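You operate a simulated robot arm through the tools that you are given. There is no shell and no other tool. Be economical: measure what you need, move in short steps, check, and stop when the job is done.

You are at the controls of a simulated two-armed robot. One attempt, no reset.

Task
Swap the vacuum's grey filter for the white one.
Fine: switch off the vacuum and its socket before lifting the lid; old filter on the shelf; shut the lid; leave both off. Set down upright: grey filter.
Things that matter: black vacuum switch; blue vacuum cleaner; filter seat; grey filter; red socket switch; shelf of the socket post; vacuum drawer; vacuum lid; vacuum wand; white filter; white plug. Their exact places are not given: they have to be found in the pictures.

It is judged by the outcome, as a careful person would: the job done as asked, and still so three seconds after it is handed in. It fails if anything else is knocked over, pushed out of place, dropped, spilled or broken. A push-on lid holds only when it is set on centred and level and pressed home; a screw cap is set on level and turned clockwise until tight.

Robot
Two 6-joint arms with two-finger parallel grippers on one trunk, on a base that drives. Base frame: it is fixed to the floor where the robot stands at the start and does not move with it; the origin is under the middle of the robot, x ahead of it, y to its left, z up; the surface under the hand at the start is at about z = 84.6. Readings come in cm, rad, newtons and seconds.
The left shoulder is at the start at [5, 17, 111], the right one opposite. Each reaches about 109.2 cm from its shoulder. Places, roughly: black vacuum switch [70, -10, 60]; blue vacuum cleaner [80, -30, 40]; filter seat [90, -30, 70]; red socket switch [80, -70, 100]; shelf of the socket post [50, -70, 90]; vacuum drawer [80, -30, 20]; vacuum lid [90, -30, 80]. Payload 1.57 kg a hand.
The tool frame of a hand sits at the grasp point between the pads (the TCP): z along the fingers, y along the line on which they close. The tips reach 3 cm beyond it. Largest opening 8 cm; finger width 1.7, thickness 1.2; the body of the gripper, 4 by 8.2 cm, starts 8 cm behind the TCP.
Orientation is that of the tool frame in the base frame, as [roll, pitch, yaw] about the fixed x, y, z axes, in that order (R = Rz(yaw) Ry(pitch) Rx(roll)). With the fingers straight down and closing along the base's y, the tool's x points along the base's -x, its y along +y and its z along -z.

Tools
- The arms move only by the tool jog_arm. It takes "left_targets", "right_targets" or both (then of equal length, played together; a hand with none holds still); each is a list of rows, each a list of 3 entries, a list of its own where there are three numbers: the finger opening in mm, from 0 to 80, then the shift along the tool's x, y, z in units of 200 mm (1.0 is 200 mm), then the turn, a rotation vector about the tool's x, y, z in units of 180 degrees (1.0 is 180 degrees). In form: [[grip, [x, y, z], [wx, wy, wz]], ...]. A call has 1 to 12 rows; each row is the pose to reach, as a shift and turn from the pose commanded when the call began, along the tool's axes at that moment. A call with a number of a shift or a turn outside -1 to 1 is refused whole. Each row takes 0.2 s and may step no farther than 5 cm and 0.15 rad from the row before; otherwise, or with a gripper value out of range, the whole call is refused. A pose out of reach is approached as far as the arm can. The call stops where the force on the tool passes 70 N (or 10 N more than at its start, if that is more) or the arm is blocked; 0.2 s more then pass. Each finger travels about 7.2 cm/s and halts on what it meets, pressing with about 24 N; the grip force reading is that of the motor and also rises with nothing between the fingers. The clock runs only during rows and for 0.2 s after the last one: add rows that repeat a pose to give the fingers time. The reply holds the time, the measured pose of the TCP, the force on the tool along the base axes, the opening and the grip force, in the units named above and with some noise, with the torque about the TCP (base axes, N m) and any sound that the robot's microphone picked up.
- Cameras (640 x 400 px; columns grow to the right, rows downward): "scene" is now at [3.65, -2.67, 168.4]; the picture's right is [-0.33, -0.94, 0.00], its down [-0.67, 0.23, -0.71] and it looks along [0.67, -0.23, -0.71] (base axes); focal length 261 px, centre (320, 200). "left" rides on the left gripper at [7.2, 0.7, -12.2] in its tool frame; the picture's right is [-0.09, 1.00, 0.00], its down [-0.84, -0.08, -0.54] and it looks along [-0.54, -0.05, 0.84] (tool axes); focal length 238 px, centre (320, 200). "right" rides on the right gripper at [7.2, -0.7, -12.2] in its tool frame; the picture's right is [0.09, 1.00, 0.00], its down [-0.84, 0.08, -0.54] and it looks along [-0.54, 0.05, 0.84] (tool axes); focal length 238 px, centre (320, 200).
- camera(camera): a new picture of that camera. The clock stands still meanwhile.
- slide_trunk(by): slides the trunk up (or, below 0, down) by that many cm; the arms and the scene camera ride with it, the base frame stays. It gives what a move gives, with no picture.
- drive_base(legs): drives the robot by 1 to 6 legs, each [ahead, left, turn to the left] in cm, cm and rad, along the robot's own axes; the way and the turn of a leg run together, so that a leg with both is an arc; at most 150 cm and 3.142 rad a leg. The arms and the cameras ride along, it lands a little off, and it stops where it bumps. It gives what a move gives.
- aim_head(pan, tilt): turns the head with the scene camera to pan (to the left, within 1.501 rad either way) and tilt (down, from -0.506 to 1.204), counted from straight ahead of the robot. It gives what a move gives.
- point_at(camera, pixels): for up to 12 pixels [column, row] of the newest picture of that camera ("zoom" is the newest enlarged one), the place [x, y, z] in the base frame of the surface seen there, good to about 0.2 cm. The clock stands still meanwhile.
- inspect(camera, box): a new picture of the part [left, top, right, bottom] of that camera's present view, enlarged. The clock stands still meanwhile.
- close_job(): hands the job in; it is judged then, once.

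Work in short steps. Measure before you move; look again where a grasp or a placing could have gone wrong, and mend it. You have 80 turns and 78 pictures in all, those below and enlarged ones among them. Open the grippers and draw the arms clear of the work before you hand the job in, unless the task says otherwise; then end with one line.

The tools are called after "Emit:" by a JSON object that holds its "name" and its "arguments". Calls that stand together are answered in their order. jog_arm: Moves the arms, as the interface text tells. Its arguments: {"type":"object","properties":{"left_targets":{"type":"array"},"right_targets":{"type":"array"}},"required":[]} The other tools are called the same way: slide_trunk (by) slides the trunk up or down; drive_base (legs) drives the base; aim_head (pan, tilt) turns the head that bears the scene camera; camera (camera) takes a picture; point_at (camera, pixels) gives the place of the surface under pixels of a picture; inspect (camera, box) takes an enlarged picture of a part of a camera's view; close_job () hands the job in.

At the start:

```text
t: 0.0
left_tool_pos: [73.69, -9.68, 99.93]
left_ee_rot: [3.141, 0.0, 3.141]
left_contact_force: [-0.6, 1.2, -0.4]
left_moment: [0.0, 0.0, 0.01]
left_finger_gap: 8.0
left_gripper_force: 0.1
right_tool_pos: [42.94, -54.01, 99.98]
right_ee_rot: [-3.141, -0.001, -3.141]
right_contact_force: [1.2, 1.0, 0.4]
right_moment: [-0.03, 0.03, 0.0]
right_finger_gap: 8.0
right_gripper_force: 0.0
trunk travel left (down, up): [-72.5, 24.5]
robot x, y, heading: [-0.03, -0.25, -0.002]
head pan, tilt: [-0.335, 0.787]
```

scene: 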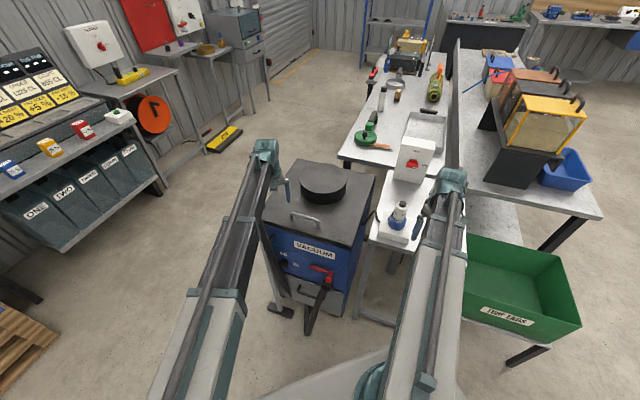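
right: 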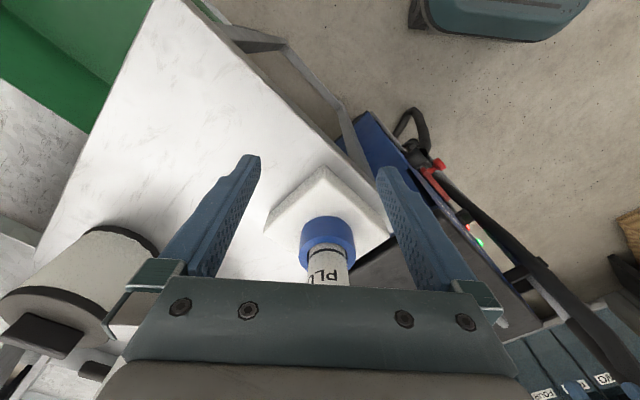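
left: 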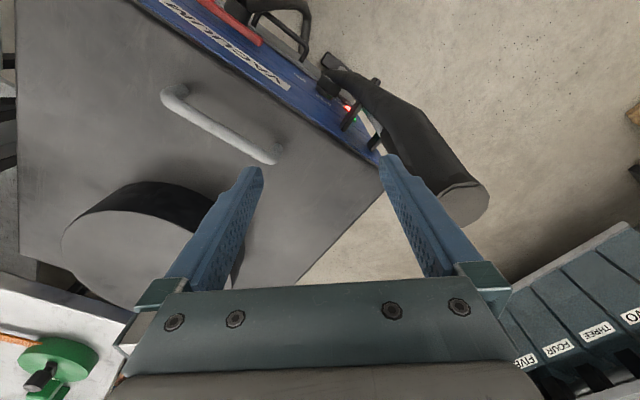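

The vacuum shows around scene pixels (320,230) and the socket post around (405,200). I take an enlarged view of it.

Emit:
{"name": "inspect", "arguments": {"camera": "scene", "box": [240, 130, 480, 340]}}

Emit:
{"name": "point_at", "arguments": {"camera": "scene", "pixels": [[323, 180], [304, 214], [320, 272], [294, 264], [414, 160], [397, 212], [310, 165], [375, 172], [266, 212], [343, 233], [283, 254], [420, 190]]}}

```text
1.90 times, centred on (360, 235) of scene
```

zoom: 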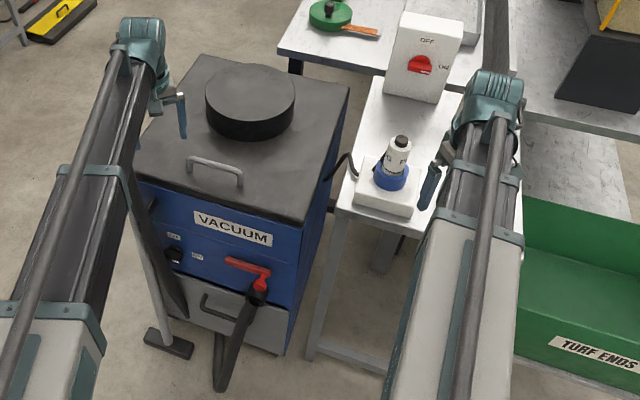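

```text
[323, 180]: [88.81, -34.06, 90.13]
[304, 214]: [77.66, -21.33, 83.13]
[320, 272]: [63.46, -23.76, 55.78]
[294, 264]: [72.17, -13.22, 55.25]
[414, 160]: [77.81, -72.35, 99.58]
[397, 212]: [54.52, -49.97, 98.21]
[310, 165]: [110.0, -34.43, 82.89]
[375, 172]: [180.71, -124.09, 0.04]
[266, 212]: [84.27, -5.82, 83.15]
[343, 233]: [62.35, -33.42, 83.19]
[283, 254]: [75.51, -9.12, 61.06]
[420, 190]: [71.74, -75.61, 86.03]
```

The right camera shows a white cylinder at (90,270), which may be the filter. I look closer at it, the plug and the vacuum's front.

Emit:
{"name": "point_at", "arguments": {"camera": "right", "pixels": [[90, 270], [130, 240], [40, 330], [320, 195], [328, 230], [200, 130], [435, 163], [400, 130], [478, 243], [50, 300]]}}

Emit:
{"name": "inspect", "arguments": {"camera": "left", "box": [180, 0, 500, 200]}}

Emit:
{"name": "inspect", "arguments": {"camera": "right", "box": [340, 80, 580, 330]}}

```text
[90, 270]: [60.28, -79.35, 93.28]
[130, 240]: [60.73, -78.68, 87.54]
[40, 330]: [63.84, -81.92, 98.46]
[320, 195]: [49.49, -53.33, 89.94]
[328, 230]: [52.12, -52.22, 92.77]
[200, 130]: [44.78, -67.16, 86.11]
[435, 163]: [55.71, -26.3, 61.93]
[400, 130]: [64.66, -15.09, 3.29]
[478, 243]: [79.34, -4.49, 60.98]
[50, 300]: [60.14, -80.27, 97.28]
```

```text
2.00 times, centred on (340, 100) of left
```

zoom: 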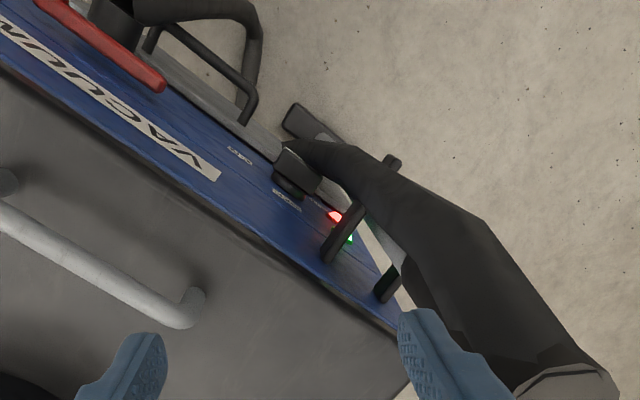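

```text
1.60 times, centred on (460, 205) of right
```

zoom: 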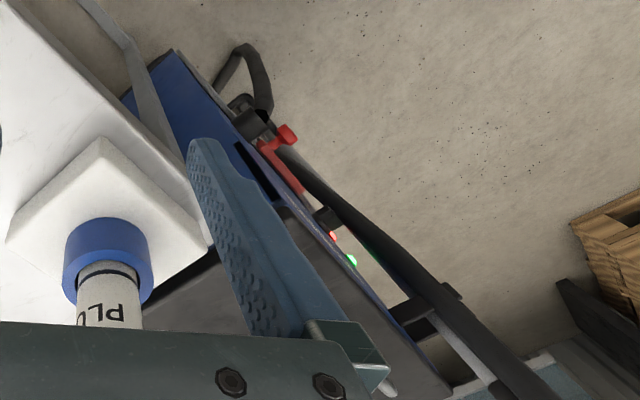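

The white filter seems to stand at about [61,-80] behind the right forearm. I raise both hands 20 cm to clear the view.

Emit:
{"name": "jog_arm", "arguments": {"left_targets": [[80, [0, 0, -0.2], [0, 0, 0]], [80, [0, 0, -0.4], [0, 0, 0]], [80, [0, 0.2, -0.6], [0, 0, 0]], [80, [0, 0.4, -0.7], [0, 0, 0]], [80, [0, 0.6, -0.8], [0, 0, 0]], [80, [0, 0.8, -0.8], [0, 0, 0]]], "right_targets": [[80, [0, 0, -0.2], [0, 0, 0]], [80, [0, 0, -0.4], [0, 0, 0]], [80, [0.2, 0, -0.4], [0, 0, 0]], [80, [0.4, 0, -0.4], [0, 0, 0]], [80, [0.6, 0, -0.4], [0, 0, 0]], [80, [0.6, 0, -0.4], [0, 0, 0]]]}}

Emit:
{"name": "camera", "arguments": {"camera": "scene"}}

Emit:
{"name": "camera", "arguments": {"camera": "right"}}

```text
refused: row 3 steps farther than a row can; nothing moved
```

```text
71 pictures are left
```

scene: 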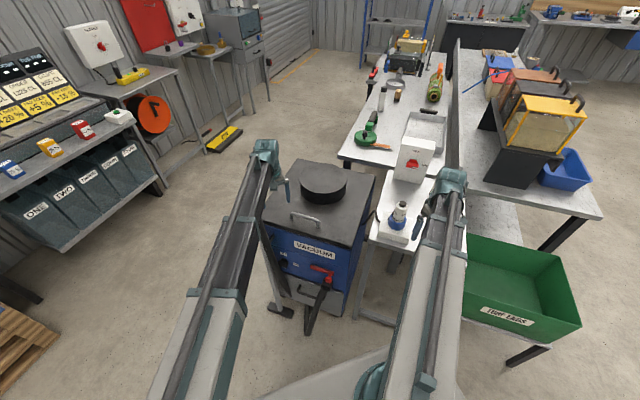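

```text
70 pictures are left
```

right: 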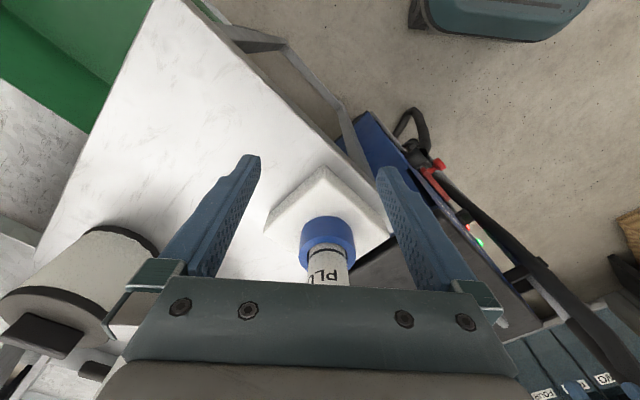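

The move was refused for one step being too long; I use smaller steps.

Emit:
{"name": "jog_arm", "arguments": {"left_targets": [[80, [0, 0, -0.2], [0, 0, 0]], [80, [0, 0, -0.4], [0, 0, 0]], [80, [0, 0.15, -0.55], [0, 0, 0]], [80, [0, 0.3, -0.7], [0, 0, 0]], [80, [0, 0.5, -0.7], [0, 0, 0]], [80, [0, 0.7, -0.7], [0, 0, 0]]], "right_targets": [[80, [0, 0, -0.2], [0, 0, 0]], [80, [0, 0, -0.4], [0, 0, 0]], [80, [0.2, 0, -0.4], [0, 0, 0]], [80, [0.4, 0, -0.4], [0, 0, 0]], [80, [0.6, 0, -0.4], [0, 0, 0]], [80, [0.6, 0, -0.4], [0, 0, 0]]]}}

Emit:
{"name": "camera", "arguments": {"camera": "right"}}

Emit:
{"name": "inspect", "arguments": {"camera": "scene", "box": [240, 130, 480, 340]}}

```text
t: 1.4
left_tool_pos: [73.67, 3.55, 99.98]
left_ee_rot: [3.139, 0.0, 3.141]
left_contact_force: [0.2, 0.4, -0.2]
left_moment: [-0.03, -0.01, 0.01]
left_finger_gap: 8.0
left_gripper_force: 0.0
left hand out of reach, approached as far as the arm can: row 1, 2, 3, 4, 5, 6
right_tool_pos: [31.16, -53.67, 100.08]
right_ee_rot: [-3.139, 0.0, -3.142]
right_contact_force: [-0.6, -0.4, -1.0]
right_moment: [-0.02, 0.02, 0.0]
right_finger_gap: 8.02
right_gripper_force: 0.0
right hand out of reach, approached as far as the arm can: row 1, 2, 3, 4, 5, 6
trunk travel left (down, up): [-72.5, 24.5]
robot x, y, heading: [0.09, -0.18, 0.004]
head pan, tilt: [-0.335, 0.787]
```

```text
69 pictures are left
```

right: 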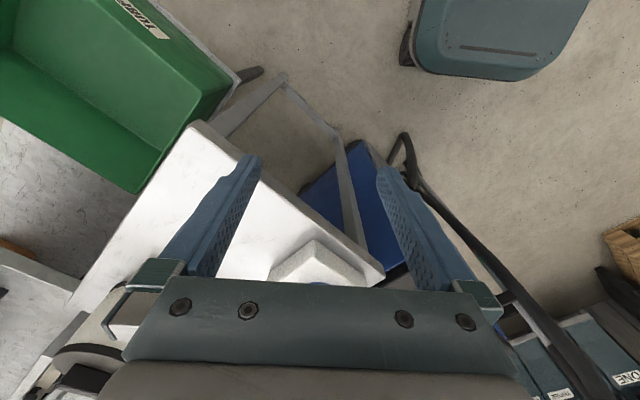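

```text
1.90 times, centred on (360, 235) of scene
```

zoom: 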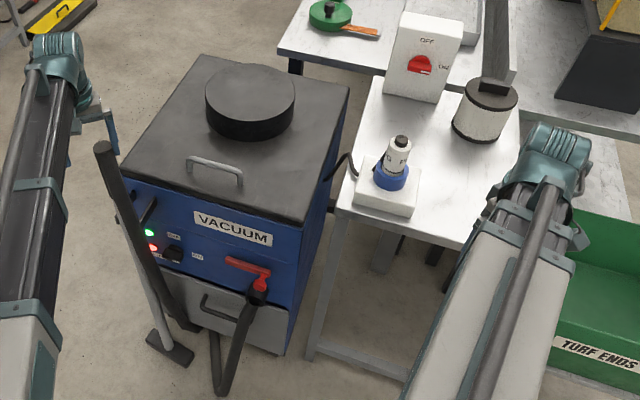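

Good view now: white filter on the shelf at zoom (486,110), red rotary/rocker switch on the box, vacuum panel. I enlarge the panel and the socket.

Emit:
{"name": "inspect", "arguments": {"camera": "scene", "box": [272, 200, 362, 290]}}

Emit:
{"name": "inspect", "arguments": {"camera": "scene", "box": [365, 125, 445, 215]}}

Emit:
{"name": "point_at", "arguments": {"camera": "zoom", "pixels": [[320, 10], [320, 100], [320, 200], [320, 300], [370, 100], [400, 100], [300, 260], [200, 100], [240, 250], [450, 140]]}}

```text
4.44 times, centred on (317, 245) of scene
```

zoom: 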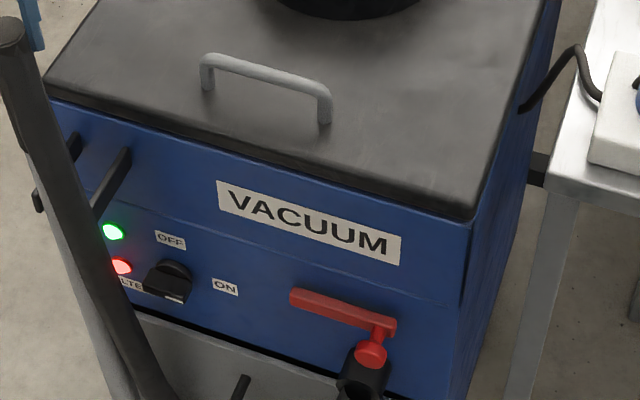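

```text
4.44 times, centred on (405, 170) of scene
```

zoom: 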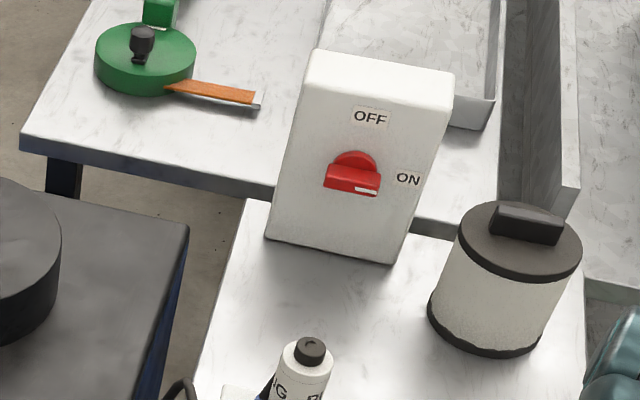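

```text
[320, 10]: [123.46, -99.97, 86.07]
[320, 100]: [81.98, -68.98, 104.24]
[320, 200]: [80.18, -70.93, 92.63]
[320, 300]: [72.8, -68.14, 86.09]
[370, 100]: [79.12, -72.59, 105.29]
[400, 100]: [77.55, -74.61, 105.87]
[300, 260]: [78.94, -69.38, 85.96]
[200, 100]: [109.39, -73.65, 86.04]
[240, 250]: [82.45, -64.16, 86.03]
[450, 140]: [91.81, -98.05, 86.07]
```

Both knobs point to ON (right); OFF is a quarter turn counter-clockwise. I enlarge the vacuum panel again and measure the knob, wand, lid corners and handle.

Emit:
{"name": "inspect", "arguments": {"camera": "scene", "box": [260, 200, 330, 280]}}

Emit:
{"name": "point_at", "arguments": {"camera": "scene", "pixels": [[269, 216], [339, 246], [374, 177], [312, 163], [302, 214], [318, 217], [344, 196], [304, 185], [322, 168], [322, 180], [296, 217], [345, 246]]}}

```text
5.00 times, centred on (295, 240) of scene
```

zoom: 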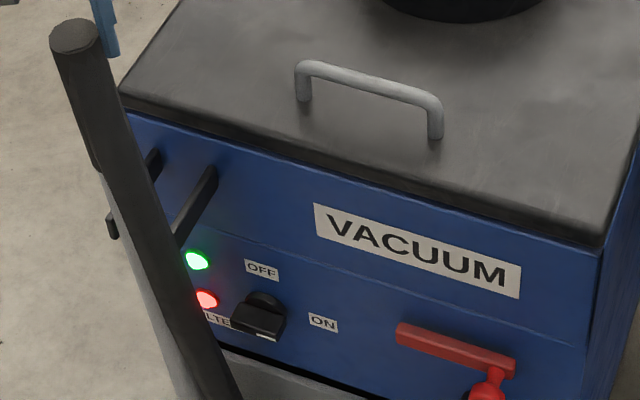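

```text
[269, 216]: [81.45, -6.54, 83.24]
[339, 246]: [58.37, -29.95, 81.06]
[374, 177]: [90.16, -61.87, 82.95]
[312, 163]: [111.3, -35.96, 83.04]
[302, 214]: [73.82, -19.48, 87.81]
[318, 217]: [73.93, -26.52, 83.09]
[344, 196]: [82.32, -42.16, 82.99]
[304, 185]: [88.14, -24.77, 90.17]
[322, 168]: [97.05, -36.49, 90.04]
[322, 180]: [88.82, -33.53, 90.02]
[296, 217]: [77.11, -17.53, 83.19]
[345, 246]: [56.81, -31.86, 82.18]
```

I measure knob, wand, prongs and face points in this enlarged view.

Emit:
{"name": "point_at", "arguments": {"camera": "zoom", "pixels": [[258, 315], [240, 312], [278, 320], [266, 337], [265, 298], [262, 270], [322, 323], [72, 35], [130, 200], [190, 360], [210, 175], [415, 255]]}}

Emit:
{"name": "inspect", "arguments": {"camera": "left", "box": [0, 0, 400, 250]}}

```text
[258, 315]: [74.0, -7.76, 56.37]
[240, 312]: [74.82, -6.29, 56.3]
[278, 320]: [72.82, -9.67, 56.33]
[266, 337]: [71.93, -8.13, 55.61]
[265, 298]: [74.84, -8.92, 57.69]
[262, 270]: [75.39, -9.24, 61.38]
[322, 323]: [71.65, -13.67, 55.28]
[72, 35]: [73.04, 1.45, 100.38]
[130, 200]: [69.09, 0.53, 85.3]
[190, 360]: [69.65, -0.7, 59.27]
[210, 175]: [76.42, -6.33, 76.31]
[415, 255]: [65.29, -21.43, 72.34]
```

```text
1.60 times, centred on (200, 125) of left
```

zoom: 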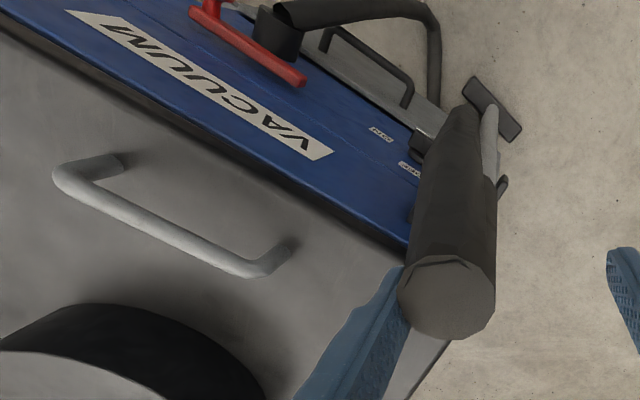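

The wand's top reads close to the left hand's fingers, so I check that with a fresh left picture before moving.

Emit:
{"name": "camera", "arguments": {"camera": "left"}}

Emit:
{"name": "point_at", "arguments": {"camera": "left", "pixels": [[279, 186], [255, 180], [305, 190], [280, 205], [245, 200], [385, 165], [290, 120], [290, 80]]}}

```text
63 pictures are left
```

left: 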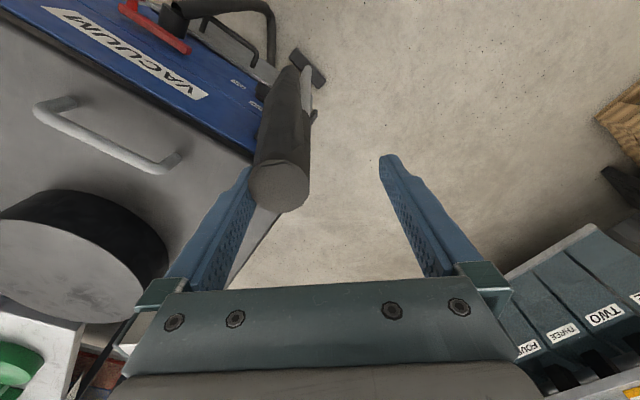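

```text
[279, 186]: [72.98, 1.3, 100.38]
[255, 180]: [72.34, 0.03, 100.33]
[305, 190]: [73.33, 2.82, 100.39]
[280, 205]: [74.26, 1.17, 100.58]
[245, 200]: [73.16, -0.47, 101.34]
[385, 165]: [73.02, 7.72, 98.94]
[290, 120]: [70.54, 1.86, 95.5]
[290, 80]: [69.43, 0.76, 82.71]
```

The wand tip sits between the open left fingers, almost touching one. I centre the hand on it (2 cm to −y), then raise the trunk to leave straight up.

Emit:
{"name": "jog_arm", "arguments": {"left_targets": [[80, [0, -0.04, 0], [0, 0, 0]], [80, [0, -0.09, 0], [0, 0, 0]]]}}

Emit:
{"name": "slide_trunk", "arguments": {"by": 20}}

Emit:
{"name": "camera", "arguments": {"camera": "left"}}

```text
t: 2.0
left_tool_pos: [73.68, 1.75, 100.11]
left_ee_rot: [3.141, 0.0, 3.14]
left_contact_force: [0.2, 0.2, 0.6]
left_moment: [0.02, -0.01, 0.01]
left_finger_gap: 8.01
left_gripper_force: 0.0
right_tool_pos: [31.09, -53.79, 99.87]
right_ee_rot: [-3.14, -0.001, -3.141]
right_contact_force: [0.5, 0.4, -0.4]
right_moment: [-0.01, 0.01, -0.03]
right_finger_gap: 8.01
right_gripper_force: 0.0
trunk travel left (down, up): [-72.5, 24.5]
robot x, y, heading: [0.06, 0.02, -0.001]
head pan, tilt: [-0.335, 0.787]
```

```text
t: 4.2
left_tool_pos: [73.71, 1.64, 120.09]
left_ee_rot: [3.141, 0.0, -3.141]
left_contact_force: [-1.0, 0.6, -0.4]
left_moment: [-0.01, 0.0, 0.0]
left_finger_gap: 8.0
left_gripper_force: 0.1
right_tool_pos: [31.22, -53.68, 120.04]
right_ee_rot: [-3.141, 0.001, 3.141]
right_contact_force: [-0.6, -0.3, 0.3]
right_moment: [0.0, -0.01, 0.03]
right_finger_gap: 7.99
right_gripper_force: 0.0
trunk travel left (down, up): [-92.5, 4.5]
robot x, y, heading: [-0.24, -0.4, 0.001]
head pan, tilt: [-0.335, 0.787]
```

```text
62 pictures are left
```

left: 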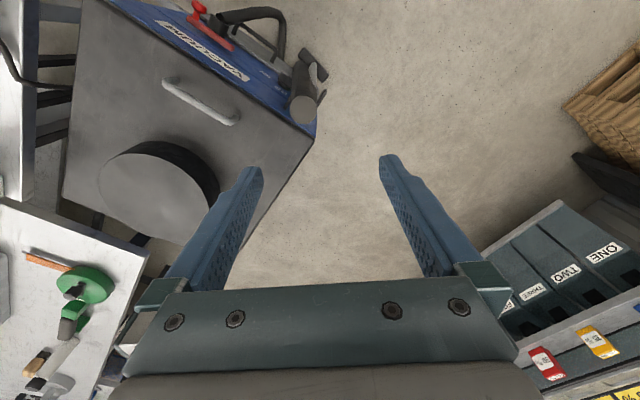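

Clear of the wand. From the panel points the vacuum face is turned about 40°; knob centre ≈[73.2,-7.4,55.3]. I turn the left hand to face the panel (closed fingers, camera side away from the wand) while backing off.

Emit:
{"name": "jog_arm", "arguments": {"left_targets": [[80, [0.06, 0, 0], [0.0388, -0.0181, -0.0181]], [80, [0.12, 0, 0.05], [0.0775, -0.0362, -0.0362]], [80, [0.18, 0, 0.1], [0.1163, -0.0543, -0.0543]], [80, [0.24, 0.01, 0.15], [0.155, -0.0723, -0.0723]], [60, [0.3, 0.01, 0.2], [0.1938, -0.0904, -0.0904]], [40, [0.36, 0.01, 0.25], [0.2325, -0.1085, -0.1085]], [20, [0.42, 0.01, 0.3], [0.2713, -0.1266, -0.1266]], [0, [0.48, 0.02, 0.35], [0.31, -0.1447, -0.1447]], [0, [0.54, 0.02, 0.4], [0.3488, -0.1628, -0.1628]], [0, [0.6, 0.02, 0.45], [0.3875, -0.1808, -0.1808]], [0, [0.66, 0.03, 0.5], [0.4263, -0.1989, -0.1989]], [0, [0.715, 0.03, 0.55], [0.465, -0.217, -0.217]]]}}

Emit:
{"name": "camera", "arguments": {"camera": "left"}}

```text
t: 6.8
left_tool_pos: [62.76, 1.98, 142.01]
left_ee_rot: [-1.576, -0.002, -2.267]
left_contact_force: [0.6, -0.2, 0.1]
left_moment: [-0.01, 0.0, 0.0]
left_finger_gap: 0.0
left_gripper_force: 21.3
left hand out of reach, approached as far as the arm can: row 2, 3, 4, 5, 6, 7, 8, 9, 10, 11, 12
right_tool_pos: [31.18, -53.8, 119.96]
right_ee_rot: [3.141, -0.002, 3.141]
right_contact_force: [-0.9, -0.4, -0.4]
right_moment: [0.01, 0.02, 0.0]
right_finger_gap: 7.98
right_gripper_force: 0.0
trunk travel left (down, up): [-92.5, 4.5]
robot x, y, heading: [0.23, 0.08, 0.004]
head pan, tilt: [-0.335, 0.787]
```

```text
61 pictures are left
```

left: 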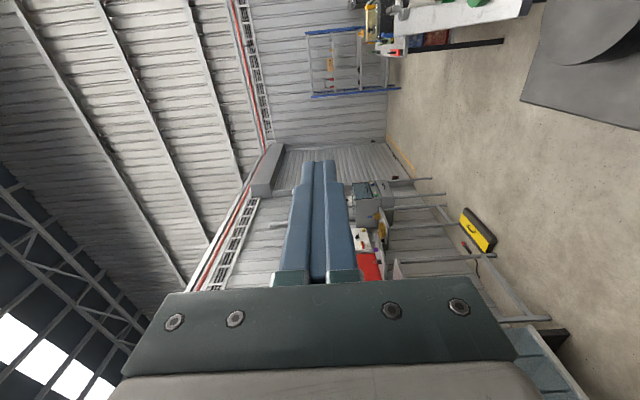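

The arm keeps its wrist at a fixed height over the trunk (wrist now at z≈142), so heights come from the trunk. With the raised head camera I check the lid's back edge for hinges.

Emit:
{"name": "inspect", "arguments": {"camera": "scene", "box": [270, 170, 420, 300]}}

```text
3.08 times, centred on (345, 235) of scene
```

zoom: 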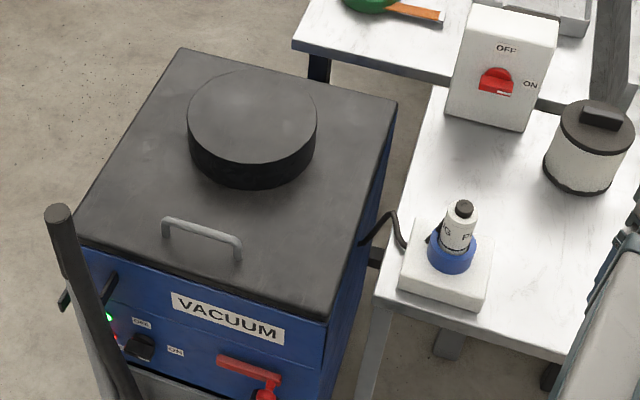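

I measure lid corners, handle, dome, socket knob, filter bar and plug from this picture.

Emit:
{"name": "point_at", "arguments": {"camera": "zoom", "pixels": [[83, 237], [321, 316], [393, 105], [181, 52], [166, 220], [240, 240], [495, 80], [513, 92], [481, 82], [590, 112], [618, 122], [464, 207]]}}

Emit:
{"name": "inspect", "arguments": {"camera": "scene", "box": [365, 160, 425, 215]}}

Emit:
{"name": "point_at", "arguments": {"camera": "zoom", "pixels": [[180, 90], [180, 150], [210, 160], [160, 155], [170, 80], [320, 150], [500, 250], [570, 280], [440, 320], [540, 220], [220, 40], [320, 60]]}}

```text
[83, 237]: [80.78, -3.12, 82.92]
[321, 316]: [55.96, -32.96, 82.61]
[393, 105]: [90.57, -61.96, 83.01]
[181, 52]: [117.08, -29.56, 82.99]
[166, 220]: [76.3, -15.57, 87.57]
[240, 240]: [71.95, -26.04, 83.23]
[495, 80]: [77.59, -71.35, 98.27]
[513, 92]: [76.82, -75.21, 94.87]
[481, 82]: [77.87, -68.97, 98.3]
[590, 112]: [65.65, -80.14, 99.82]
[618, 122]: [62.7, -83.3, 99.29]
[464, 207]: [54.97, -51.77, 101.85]
```

```text
7.27 times, centred on (395, 188) of scene
```

zoom: 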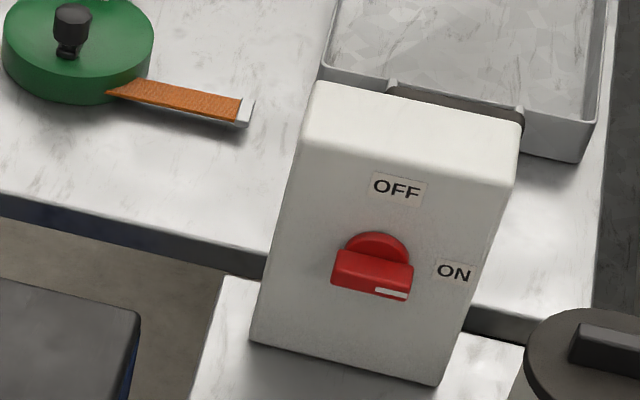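

```text
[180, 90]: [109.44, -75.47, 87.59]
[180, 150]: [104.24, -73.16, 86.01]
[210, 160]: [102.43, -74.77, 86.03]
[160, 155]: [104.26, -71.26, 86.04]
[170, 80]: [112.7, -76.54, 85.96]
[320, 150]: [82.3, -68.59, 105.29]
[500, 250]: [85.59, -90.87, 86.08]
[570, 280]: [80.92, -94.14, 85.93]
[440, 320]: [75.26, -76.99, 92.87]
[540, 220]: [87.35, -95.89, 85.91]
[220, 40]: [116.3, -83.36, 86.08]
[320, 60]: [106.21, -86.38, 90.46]
```

Now the socket knob itself in this enlargement.

Emit:
{"name": "point_at", "arguments": {"camera": "zoom", "pixels": [[398, 188], [452, 272], [376, 240], [372, 258], [372, 280], [334, 280], [410, 270], [400, 293], [340, 250], [300, 320], [430, 350], [370, 290]]}}

```text
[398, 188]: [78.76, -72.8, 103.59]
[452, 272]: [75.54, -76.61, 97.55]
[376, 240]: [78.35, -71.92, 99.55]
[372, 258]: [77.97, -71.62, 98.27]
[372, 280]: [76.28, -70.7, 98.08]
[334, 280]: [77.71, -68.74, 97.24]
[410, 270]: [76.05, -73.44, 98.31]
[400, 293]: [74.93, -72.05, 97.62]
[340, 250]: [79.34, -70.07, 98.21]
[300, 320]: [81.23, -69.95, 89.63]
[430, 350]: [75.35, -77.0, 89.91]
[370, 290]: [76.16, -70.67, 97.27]
```

The socket knob sits at lateral centre with its bar 4.8 cm long, z≈97.5, same 40° face. Before any trunk descent I must know what lies under the right arm, so I aim the head down-right.

Emit:
{"name": "aim_head", "arguments": {"pan": -0.6, "tilt": 1.1}}

Emit:
{"name": "camera", "arguments": {"camera": "scene"}}

Emit:
{"name": "point_at", "arguments": {"camera": "scene", "pixels": [[450, 100], [450, 150], [450, 200], [500, 150], [400, 200], [400, 150], [300, 200], [350, 250], [400, 300], [250, 200], [500, 250], [350, 150]]}}

```text
t: 7.6
left_tool_pos: [62.66, 1.96, 141.84]
left_ee_rot: [-1.581, 0.001, -2.27]
left_contact_force: [0.0, -1.1, 0.5]
left_moment: [0.01, 0.0, 0.03]
left_finger_gap: 0.0
left_gripper_force: 21.4
right_tool_pos: [31.04, -53.82, 120.04]
right_ee_rot: [-3.141, -0.001, 3.141]
right_contact_force: [0.4, -0.8, -0.4]
right_moment: [-0.03, 0.04, 0.02]
right_finger_gap: 8.0
right_gripper_force: 0.1
trunk travel left (down, up): [-92.5, 4.5]
robot x, y, heading: [0.01, 0.34, 0.004]
head pan, tilt: [-0.6, 1.1]
```

```text
58 pictures are left
```

scene: 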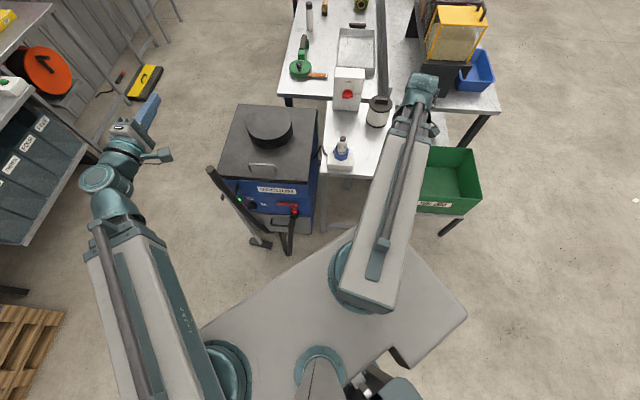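

```text
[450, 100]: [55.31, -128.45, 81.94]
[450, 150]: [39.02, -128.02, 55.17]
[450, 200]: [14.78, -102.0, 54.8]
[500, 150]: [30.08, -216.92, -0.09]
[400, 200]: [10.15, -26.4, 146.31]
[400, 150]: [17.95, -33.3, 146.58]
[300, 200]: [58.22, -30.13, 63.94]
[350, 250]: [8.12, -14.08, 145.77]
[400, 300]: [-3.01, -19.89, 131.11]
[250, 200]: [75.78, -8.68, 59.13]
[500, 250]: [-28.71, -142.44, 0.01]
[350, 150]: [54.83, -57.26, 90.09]
```

Right arm must go out of the shelf's column: I move it to about [11,-64], over free floor, before lowering the trunk.

Emit:
{"name": "jog_arm", "arguments": {"right_targets": [[80, [0.2, -0.08, 0], [0, 0, 0]], [80, [0.4, -0.16, 0], [0, 0, 0]], [80, [0.6, -0.25, 0], [0, 0, 0]], [80, [0.8, -0.35, 0], [0, 0, 0]], [80, [0.98, -0.45, 0], [0, 0, 0]]]}}

Emit:
{"name": "camera", "arguments": {"camera": "scene"}}

Emit:
{"name": "point_at", "arguments": {"camera": "scene", "pixels": [[330, 240], [205, 325], [270, 245], [290, 250], [262, 243], [375, 180], [440, 230], [465, 215], [210, 170], [265, 245], [390, 160], [300, 280]]}}

```text
t: 8.8
left_tool_pos: [62.53, 2.06, 141.89]
left_ee_rot: [-1.578, 0.001, -2.271]
left_contact_force: [-0.7, 0.3, 0.1]
left_moment: [0.01, 0.01, 0.01]
left_finger_gap: 0.0
left_gripper_force: 21.1
right_tool_pos: [11.47, -62.9, 120.11]
right_ee_rot: [-3.141, 0.001, -3.14]
right_contact_force: [0.9, -1.1, -0.6]
right_moment: [0.0, -0.02, 0.02]
right_finger_gap: 8.01
right_gripper_force: 0.1
trunk travel left (down, up): [-92.5, 4.5]
robot x, y, heading: [0.03, 0.11, 0.001]
head pan, tilt: [-0.6, 1.1]
```

```text
57 pictures are left
```

scene: 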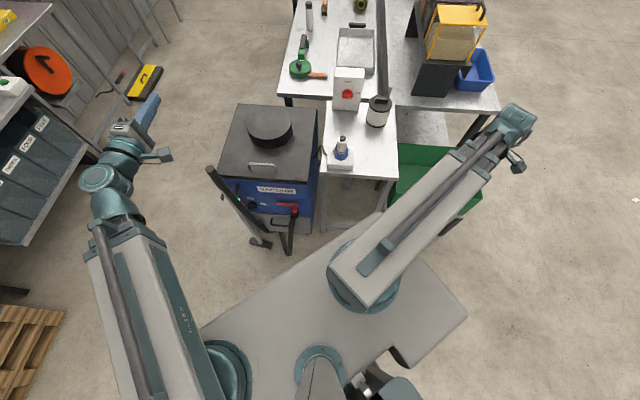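

```text
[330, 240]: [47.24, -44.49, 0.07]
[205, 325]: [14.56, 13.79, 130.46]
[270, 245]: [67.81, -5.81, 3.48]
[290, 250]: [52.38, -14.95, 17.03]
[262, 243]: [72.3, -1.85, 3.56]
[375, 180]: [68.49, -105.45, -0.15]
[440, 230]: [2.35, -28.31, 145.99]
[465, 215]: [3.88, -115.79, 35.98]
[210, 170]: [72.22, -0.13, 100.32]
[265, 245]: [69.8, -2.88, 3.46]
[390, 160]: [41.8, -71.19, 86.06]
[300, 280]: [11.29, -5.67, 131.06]
```

The right arm is over free floor. I back the left hand 8 cm away from the panel and lower the trunk so it faces the vacuum knob at z≈56.

Emit:
{"name": "jog_arm", "arguments": {"left_targets": [[0, [0, 0, -0.2], [0, 0, 0]], [0, [0.03, 0, -0.4], [0, 0, 0]]]}}

Emit:
{"name": "slide_trunk", "arguments": {"by": -86.3}}

Emit:
{"name": "camera", "arguments": {"camera": "left"}}

```text
t: 9.4
left_tool_pos: [62.38, 7.68, 142.04]
left_ee_rot: [-1.57, 0.0, -2.271]
left_contact_force: [0.1, 0.1, 0.3]
left_moment: [0.01, -0.02, -0.04]
left_finger_gap: 0.0
left_gripper_force: 21.3
left hand out of reach, approached as far as the arm can: row 1, 2
right_tool_pos: [11.49, -62.71, 120.12]
right_ee_rot: [-3.141, 0.0, -3.141]
right_contact_force: [-0.2, 0.0, -0.2]
right_moment: [0.0, 0.0, -0.03]
right_finger_gap: 8.0
right_gripper_force: 0.1
trunk travel left (down, up): [-92.5, 4.5]
robot x, y, heading: [0.28, -0.11, -0.002]
head pan, tilt: [-0.6, 1.1]
```

```text
refused: -86.3 is not a number from -40 to 40
```

```text
56 pictures are left
```

left: 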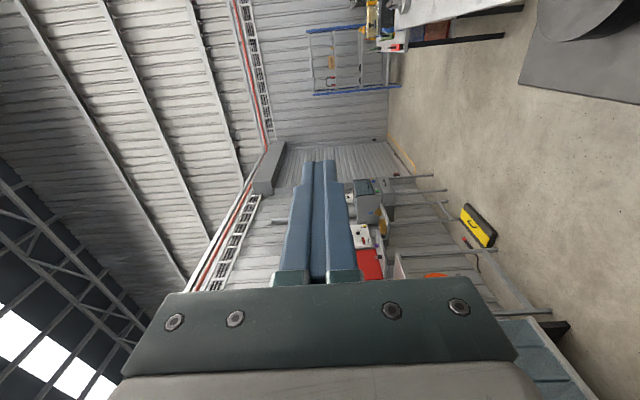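

The trunk takes at most 40 cm per call; the hand is 6–7 cm clear of the wand, so I go down in three slides.

Emit:
{"name": "slide_trunk", "arguments": {"by": -40}}

Emit:
{"name": "slide_trunk", "arguments": {"by": -40}}

Emit:
{"name": "slide_trunk", "arguments": {"by": -6.4}}

Emit:
{"name": "camera", "arguments": {"camera": "left"}}

```text
t: 13.2
left_tool_pos: [62.34, 7.69, 102.06]
left_ee_rot: [-1.571, -0.002, -2.269]
left_contact_force: [0.1, 0.5, 0.6]
left_moment: [-0.03, 0.04, -0.01]
left_finger_gap: 0.0
left_gripper_force: 21.1
right_tool_pos: [11.64, -62.8, 79.99]
right_ee_rot: [-3.14, -0.002, -3.14]
right_contact_force: [0.6, -0.7, 0.1]
right_moment: [-0.02, 0.03, -0.01]
right_finger_gap: 8.01
right_gripper_force: 0.1
trunk travel left (down, up): [-52.5, 44.5]
robot x, y, heading: [0.12, 0.28, -0.002]
head pan, tilt: [-0.6, 1.1]
```

```text
t: 17.0
left_tool_pos: [62.31, 7.64, 62.12]
left_ee_rot: [-1.571, 0.0, -2.269]
left_contact_force: [-0.4, 0.2, 0.8]
left_moment: [-0.03, 0.03, 0.0]
left_finger_gap: 0.0
left_gripper_force: 21.2
right_tool_pos: [11.56, -62.75, 40.01]
right_ee_rot: [-3.14, 0.002, -3.141]
right_contact_force: [0.0, 0.1, 0.0]
right_moment: [-0.01, 0.02, 0.0]
right_finger_gap: 8.01
right_gripper_force: 0.0
trunk travel left (down, up): [-12.5, 84.5]
robot x, y, heading: [-0.12, -0.32, -0.0]
head pan, tilt: [-0.6, 1.1]
```

```text
t: 18.1
left_tool_pos: [62.33, 7.69, 55.56]
left_ee_rot: [-1.569, 0.0, -2.27]
left_contact_force: [-0.5, 0.7, -0.7]
left_moment: [0.01, -0.02, 0.01]
left_finger_gap: 0.01
left_gripper_force: 20.7
right_tool_pos: [11.6, -62.78, 33.7]
right_ee_rot: [-3.14, 0.001, 3.142]
right_contact_force: [0.0, -0.3, 0.3]
right_moment: [-0.01, 0.01, -0.04]
right_finger_gap: 8.0
right_gripper_force: 0.1
trunk travel left (down, up): [-6.1, 90.9]
robot x, y, heading: [-0.08, 0.05, -0.005]
head pan, tilt: [-0.6, 1.1]
```

```text
55 pictures are left
```

left: 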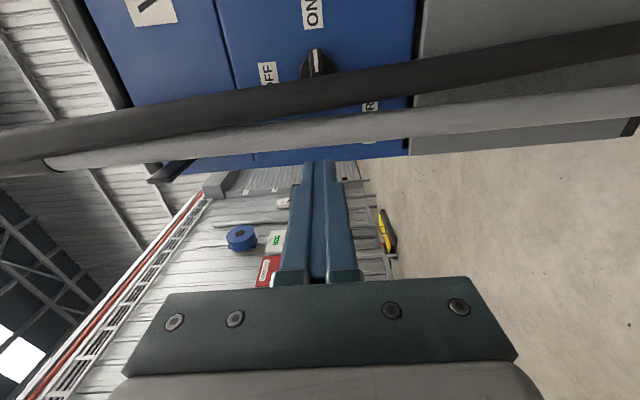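

Wand (black and grey tubes) crosses at rows 80–135; knob at (315,62) is beyond it. I measure wand and knob here.

Emit:
{"name": "point_at", "arguments": {"camera": "left", "pixels": [[330, 82], [330, 95], [330, 115], [330, 128], [420, 70], [420, 110], [240, 105], [240, 130], [318, 52], [318, 70], [310, 15], [268, 74]]}}

Emit:
{"name": "inspect", "arguments": {"camera": "left", "box": [220, 0, 420, 140]}}

```text
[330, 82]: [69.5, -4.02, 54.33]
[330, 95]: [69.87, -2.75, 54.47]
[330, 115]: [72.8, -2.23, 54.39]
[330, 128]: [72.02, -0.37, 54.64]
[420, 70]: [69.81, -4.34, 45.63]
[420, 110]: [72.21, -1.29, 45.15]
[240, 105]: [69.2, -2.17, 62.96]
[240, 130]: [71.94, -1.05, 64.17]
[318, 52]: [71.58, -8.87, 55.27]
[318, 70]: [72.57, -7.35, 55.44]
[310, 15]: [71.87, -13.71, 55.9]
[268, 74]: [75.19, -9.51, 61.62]
```

```text
2.86 times, centred on (320, 70) of left
```

zoom: 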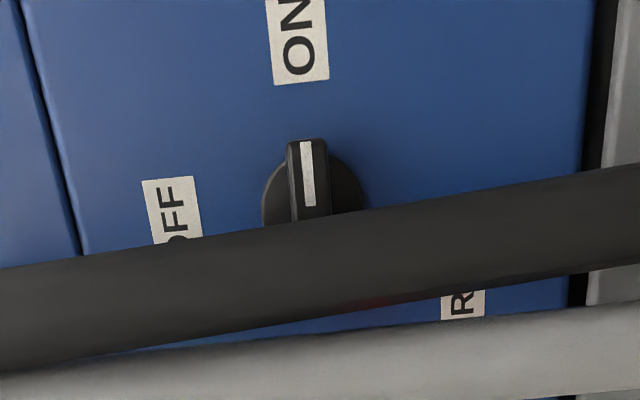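

The black tube crosses in front of the knob's left half about 6–9 cm out from the face, so I'll push the bar's right end up from the right side with closed fingers. Lower to z≈52.8, sidestep right, yaw 0.2 rad, and stage.

Emit:
{"name": "slide_trunk", "arguments": {"by": -2.8}}

Emit:
{"name": "jog_arm", "arguments": {"left_targets": [[0, [0.15, 0, 0], [0, -0.03, 0]], [0, [0.3, 0, 0.02], [0, -0.0637, 0]], [0, [0.4425, 0, 0.1], [0, -0.0637, 0]], [0, [0.4425, 0, 0.3], [0, -0.0637, 0]], [0, [0.4425, 0, 0.48], [0, -0.0637, 0]]]}}

Emit:
{"name": "camera", "arguments": {"camera": "left"}}

```text
t: 18.8
left_tool_pos: [62.32, 7.79, 52.76]
left_ee_rot: [-1.571, -0.001, -2.269]
left_contact_force: [0.9, 0.1, -0.2]
left_moment: [-0.01, -0.01, 0.04]
left_finger_gap: 0.0
left_gripper_force: 21.4
right_tool_pos: [11.51, -62.74, 30.84]
right_ee_rot: [-3.139, -0.002, -3.139]
right_contact_force: [-0.4, -0.6, -0.3]
right_moment: [0.03, -0.01, 0.03]
right_finger_gap: 7.99
right_gripper_force: 0.2
trunk travel left (down, up): [-3.3, 93.7]
robot x, y, heading: [0.07, 0.08, 0.001]
head pan, tilt: [-0.6, 1.1]
```

```text
t: 20.0
left_tool_pos: [64.02, -5.38, 52.83]
left_ee_rot: [-1.571, 0.0, -2.067]
left_contact_force: [0.7, 0.1, -0.7]
left_moment: [0.0, -0.03, -0.01]
left_finger_gap: 0.01
left_gripper_force: 21.2
left hand out of reach, approached as far as the arm can: row 1, 2, 3, 4
right_tool_pos: [11.48, -62.71, 30.81]
right_ee_rot: [-3.14, 0.001, 3.141]
right_contact_force: [-0.5, -0.1, 0.6]
right_moment: [-0.01, 0.02, -0.02]
right_finger_gap: 8.0
right_gripper_force: 0.2
trunk travel left (down, up): [-3.3, 93.7]
robot x, y, heading: [0.2, -0.18, 0.001]
head pan, tilt: [-0.6, 1.1]
```

```text
53 pictures are left
```

left: 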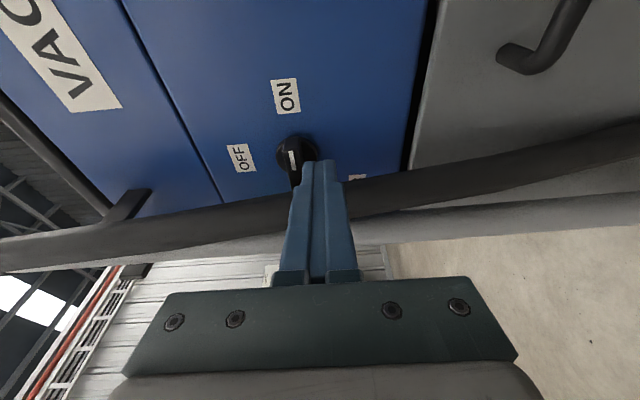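

Staged as planned. I advance 7 cm along the fingers to put the tips under the bar's right end.

Emit:
{"name": "jog_arm", "arguments": {"left_targets": [[0, [0, 0, 0.15], [0, 0, 0]], [0, [0, 0, 0.3], [0, 0, 0]], [0, [0, 0, 0.35], [0, 0, 0]]]}}

Emit:
{"name": "inspect", "arguments": {"camera": "left", "box": [220, 80, 420, 220]}}

```text
t: 20.8
left_tool_pos: [70.21, -8.81, 52.91]
left_ee_rot: [-1.57, -0.001, -2.069]
left_contact_force: [-0.6, 0.9, 0.6]
left_moment: [0.03, 0.0, -0.01]
left_finger_gap: 0.0
left_gripper_force: 21.4
right_tool_pos: [11.55, -62.72, 30.81]
right_ee_rot: [-3.139, 0.0, -3.141]
right_contact_force: [0.0, 0.7, -0.6]
right_moment: [-0.01, 0.03, 0.01]
right_finger_gap: 8.01
right_gripper_force: 0.0
trunk travel left (down, up): [-3.3, 93.7]
robot x, y, heading: [0.03, -0.21, 0.0]
head pan, tilt: [-0.6, 1.1]
```

```text
2.86 times, centred on (320, 150) of left
```

zoom: 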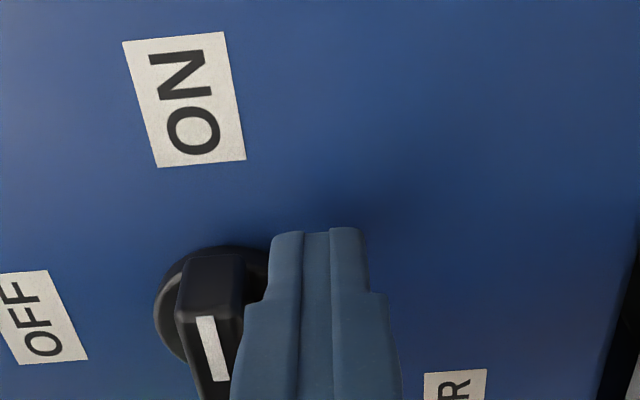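

Tips sit just below the bar's right end. I push up 2.4 cm with the trunk.

Emit:
{"name": "slide_trunk", "arguments": {"by": 2.4}}

Emit:
{"name": "inspect", "arguments": {"camera": "left", "box": [220, 80, 420, 220]}}

```text
t: 21.5
left_tool_pos: [70.11, -8.62, 55.27]
left_ee_rot: [-1.571, -0.001, -2.067]
left_contact_force: [-0.2, 0.0, 0.4]
left_moment: [-0.03, -0.01, 0.0]
left_finger_gap: 0.02
left_gripper_force: 21.3
right_tool_pos: [11.58, -62.7, 33.23]
right_ee_rot: [-3.14, 0.0, -3.139]
right_contact_force: [-0.8, 0.2, -0.1]
right_moment: [0.01, 0.03, -0.02]
right_finger_gap: 7.97
right_gripper_force: 0.0
trunk travel left (down, up): [-5.7, 91.3]
robot x, y, heading: [-0.19, -0.05, -0.004]
head pan, tilt: [-0.6, 1.1]
```

```text
2.86 times, centred on (320, 150) of left
```

zoom: 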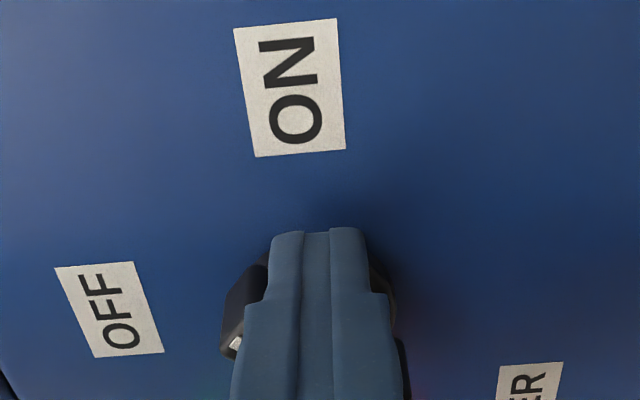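

The bar has turned about 60°. I push left about 1 cm in small steps to finish to OFF.

Emit:
{"name": "jog_arm", "arguments": {"left_targets": [[0, [-0.02, 0, 0.004], [0, 0, 0]], [0, [-0.04, 0, 0.008], [0, 0, 0]], [0, [-0.05, 0, 0.01], [0, 0, 0]]]}}

Emit:
{"name": "inspect", "arguments": {"camera": "left", "box": [220, 80, 420, 220]}}

```text
t: 22.3
left_tool_pos: [70.71, -7.92, 55.19]
left_ee_rot: [-1.568, 0.0, -2.072]
left_contact_force: [-6.4, -6.0, 2.9]
left_moment: [-0.01, -0.1, -0.22]
left_finger_gap: 0.0
left_gripper_force: 21.2
right_tool_pos: [11.58, -62.75, 33.23]
right_ee_rot: [-3.139, 0.0, 3.14]
right_contact_force: [-0.6, 0.9, -0.6]
right_moment: [0.0, 0.01, 0.01]
right_finger_gap: 8.01
right_gripper_force: 0.1
trunk travel left (down, up): [-5.7, 91.3]
robot x, y, heading: [0.17, -0.14, -0.002]
head pan, tilt: [-0.6, 1.1]
```

```text
2.86 times, centred on (320, 150) of left
```

zoom: 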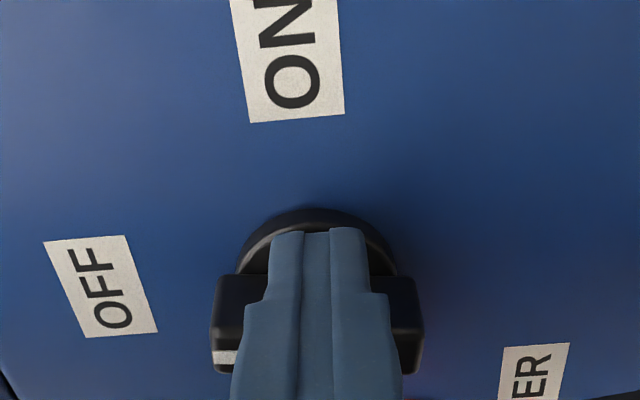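

The bar stands vertical, pointing to OFF, with a 9 N reaction at the stop. I step right and back out, then check the knob.

Emit:
{"name": "jog_arm", "arguments": {"left_targets": [[0, [0.05, 0, -0.02], [0, 0, 0]], [0, [0.06, 0, -0.2], [0, 0, 0]], [0, [0.06, 0, -0.4], [0, 0, 0]]]}}

Emit:
{"name": "camera", "arguments": {"camera": "left"}}

```text
t: 23.1
left_tool_pos: [63.31, -5.44, 55.19]
left_ee_rot: [-1.571, 0.0, -2.068]
left_contact_force: [0.9, 0.1, 0.1]
left_moment: [-0.02, 0.01, 0.0]
left_finger_gap: 0.0
left_gripper_force: 21.5
left hand out of reach, approached as far as the arm can: row 3
right_tool_pos: [11.49, -62.75, 33.2]
right_ee_rot: [-3.139, 0.001, 3.141]
right_contact_force: [-0.4, -0.1, -0.4]
right_moment: [-0.01, -0.01, 0.01]
right_finger_gap: 8.0
right_gripper_force: 0.1
trunk travel left (down, up): [-5.7, 91.3]
robot x, y, heading: [0.01, 0.04, -0.003]
head pan, tilt: [-0.6, 1.1]
```

```text
49 pictures are left
```

left: 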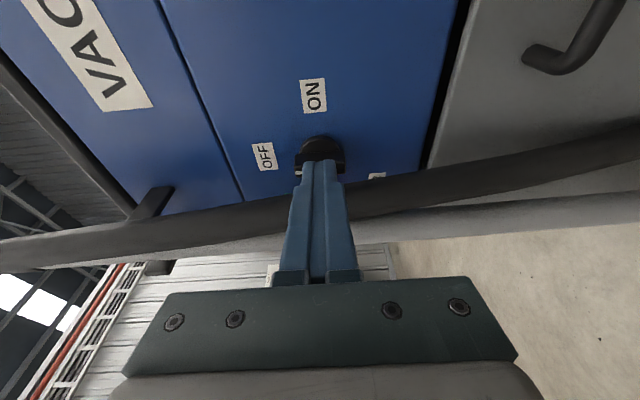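

The knob points to OFF and the red/green lights are hidden now; good. Next the socket: raise the trunk so the right hand can travel above everything.

Emit:
{"name": "slide_trunk", "arguments": {"by": 40}}

Emit:
{"name": "slide_trunk", "arguments": {"by": 40}}

Emit:
{"name": "slide_trunk", "arguments": {"by": 8}}

Emit:
{"name": "jog_arm", "arguments": {"right_targets": [[40, [-0.1667, 0, 0], [0.0065, -0.0178, 0.0367]], [20, [-0.333, 0, 0], [0.0129, -0.0355, 0.0733]], [0, [-0.5, 0, 0], [0.0194, -0.0533, 0.11]], [0, [-0.667, 0, 0], [0.0259, -0.0711, 0.1467]], [0, [-0.833, 0, 0], [0.0323, -0.0888, 0.1833]], [0, [-1.0, 0, 0], [0.0388, -0.1066, 0.22]]]}}

```text
t: 26.9
left_tool_pos: [63.43, -5.3, 95.34]
left_ee_rot: [-1.569, 0.0, -2.071]
left_contact_force: [0.2, 0.1, 0.7]
left_moment: [-0.03, 0.02, -0.04]
left_finger_gap: 0.01
left_gripper_force: 21.3
right_tool_pos: [11.61, -62.8, 73.2]
right_ee_rot: [-3.14, 0.001, -3.14]
right_contact_force: [0.3, 0.2, 0.2]
right_moment: [0.0, -0.01, 0.0]
right_finger_gap: 8.02
right_gripper_force: 0.0
trunk travel left (down, up): [-45.7, 51.3]
robot x, y, heading: [0.06, 0.05, 0.0]
head pan, tilt: [-0.6, 1.1]
```

```text
t: 30.8
left_tool_pos: [63.3, -5.42, 135.21]
left_ee_rot: [-1.568, 0.0, -2.071]
left_contact_force: [0.5, 0.5, -0.8]
left_moment: [0.0, -0.01, -0.03]
left_finger_gap: 0.02
left_gripper_force: 21.2
right_tool_pos: [11.52, -62.75, 113.2]
right_ee_rot: [-3.14, 0.0, -3.141]
right_contact_force: [0.9, 0.6, 0.0]
right_moment: [0.02, -0.01, -0.01]
right_finger_gap: 7.99
right_gripper_force: 0.1
trunk travel left (down, up): [-85.7, 11.3]
robot x, y, heading: [0.12, -0.1, -0.0]
head pan, tilt: [-0.6, 1.1]
```

```text
t: 31.9
left_tool_pos: [63.42, -5.33, 143.15]
left_ee_rot: [-1.572, -0.001, -2.069]
left_contact_force: [-0.4, 1.0, -0.6]
left_moment: [0.01, 0.0, -0.04]
left_finger_gap: 0.0
left_gripper_force: 21.8
right_tool_pos: [11.59, -62.76, 121.22]
right_ee_rot: [-3.14, -0.001, -3.14]
right_contact_force: [0.5, 0.1, -0.9]
right_moment: [-0.05, -0.02, 0.01]
right_finger_gap: 8.01
right_gripper_force: 0.0
trunk travel left (down, up): [-93.7, 3.3]
robot x, y, heading: [-0.05, -0.05, 0.006]
head pan, tilt: [-0.6, 1.1]
```

```text
t: 33.3
left_tool_pos: [63.47, -5.39, 143.24]
left_ee_rot: [-1.571, 0.0, -2.072]
left_contact_force: [0.0, 0.2, -0.6]
left_moment: [0.0, 0.02, 0.01]
left_finger_gap: 0.03
left_gripper_force: 21.6
right_tool_pos: [31.83, -62.71, 122.53]
right_ee_rot: [-3.141, 0.351, 2.441]
right_contact_force: [-0.2, 0.0, 0.7]
right_moment: [0.01, 0.02, -0.01]
right_finger_gap: 0.0
right_gripper_force: 21.3
right hand out of reach, approached as far as the arm can: row 4, 5, 6
trunk travel left (down, up): [-93.7, 3.3]
robot x, y, heading: [-0.21, -0.33, 0.002]
head pan, tilt: [-0.6, 1.1]
```

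The right hand is pitched as wanted, at z≈122. I carry it in two legs to above the socket knob, then look.

Emit:
{"name": "jog_arm", "arguments": {"right_targets": [[0, [-0.155, 0.105, 0.056], [0, 0, 0]], [0, [-0.309, 0.209, 0.113], [0, 0, 0]], [0, [-0.464, 0.314, 0.169], [0, 0, 0]], [0, [-0.619, 0.418, 0.225], [0, 0, 0]], [0, [-0.773, 0.523, 0.282], [0, 0, 0]], [0, [-0.928, 0.627, 0.338], [0, 0, 0]]]}}

Emit:
{"name": "jog_arm", "arguments": {"right_targets": [[0, [-0.155, 0.1, 0.056], [0, 0, 0]], [0, [-0.309, 0.2, 0.113], [0, 0, 0]], [0, [-0.464, 0.3, 0.169], [0, 0, 0]], [0, [-0.619, 0.4, 0.225], [0, 0, 0]], [0, [-0.773, 0.5, 0.282], [0, 0, 0]], [0, [-0.92, 0.61, 0.335], [0, 0, 0]]]}}

Emit:
{"name": "camera", "arguments": {"camera": "right"}}

```text
t: 34.7
left_tool_pos: [63.42, -5.41, 143.09]
left_ee_rot: [-1.572, 0.0, -2.071]
left_contact_force: [0.3, 0.3, -0.8]
left_moment: [0.02, -0.02, 0.0]
left_finger_gap: 0.0
left_gripper_force: 21.6
right_tool_pos: [55.04, -65.91, 122.46]
right_ee_rot: [-3.139, 0.348, 2.441]
right_contact_force: [0.6, -0.2, -0.3]
right_moment: [0.02, -0.01, 0.01]
right_finger_gap: 0.01
right_gripper_force: 21.6
right hand out of reach, approached as far as the arm can: row 3, 4
trunk travel left (down, up): [-93.7, 3.3]
robot x, y, heading: [-0.07, -0.09, -0.005]
head pan, tilt: [-0.6, 1.1]
```

```text
t: 36.1
left_tool_pos: [63.57, -5.4, 143.27]
left_ee_rot: [-1.571, 0.001, -2.07]
left_contact_force: [0.4, 0.3, -0.5]
left_moment: [-0.02, 0.0, -0.03]
left_finger_gap: 0.01
left_gripper_force: 20.9
right_tool_pos: [77.54, -69.09, 122.61]
right_ee_rot: [-3.139, 0.348, 2.443]
right_contact_force: [0.6, -1.0, -0.5]
right_moment: [-0.01, 0.02, -0.04]
right_finger_gap: 0.0
right_gripper_force: 21.4
trunk travel left (down, up): [-93.7, 3.3]
robot x, y, heading: [0.02, -0.06, 0.001]
head pan, tilt: [-0.6, 1.1]
```

```text
48 pictures are left
```

right: 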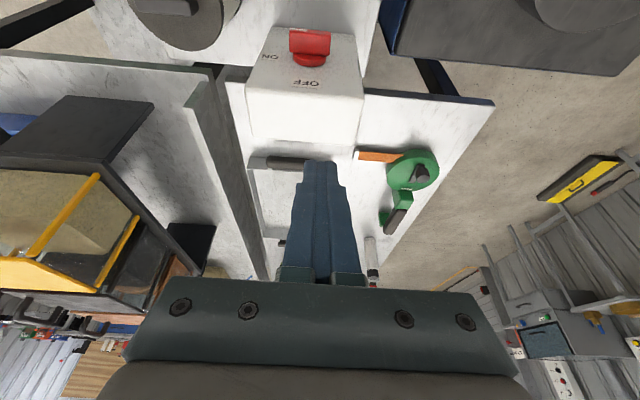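

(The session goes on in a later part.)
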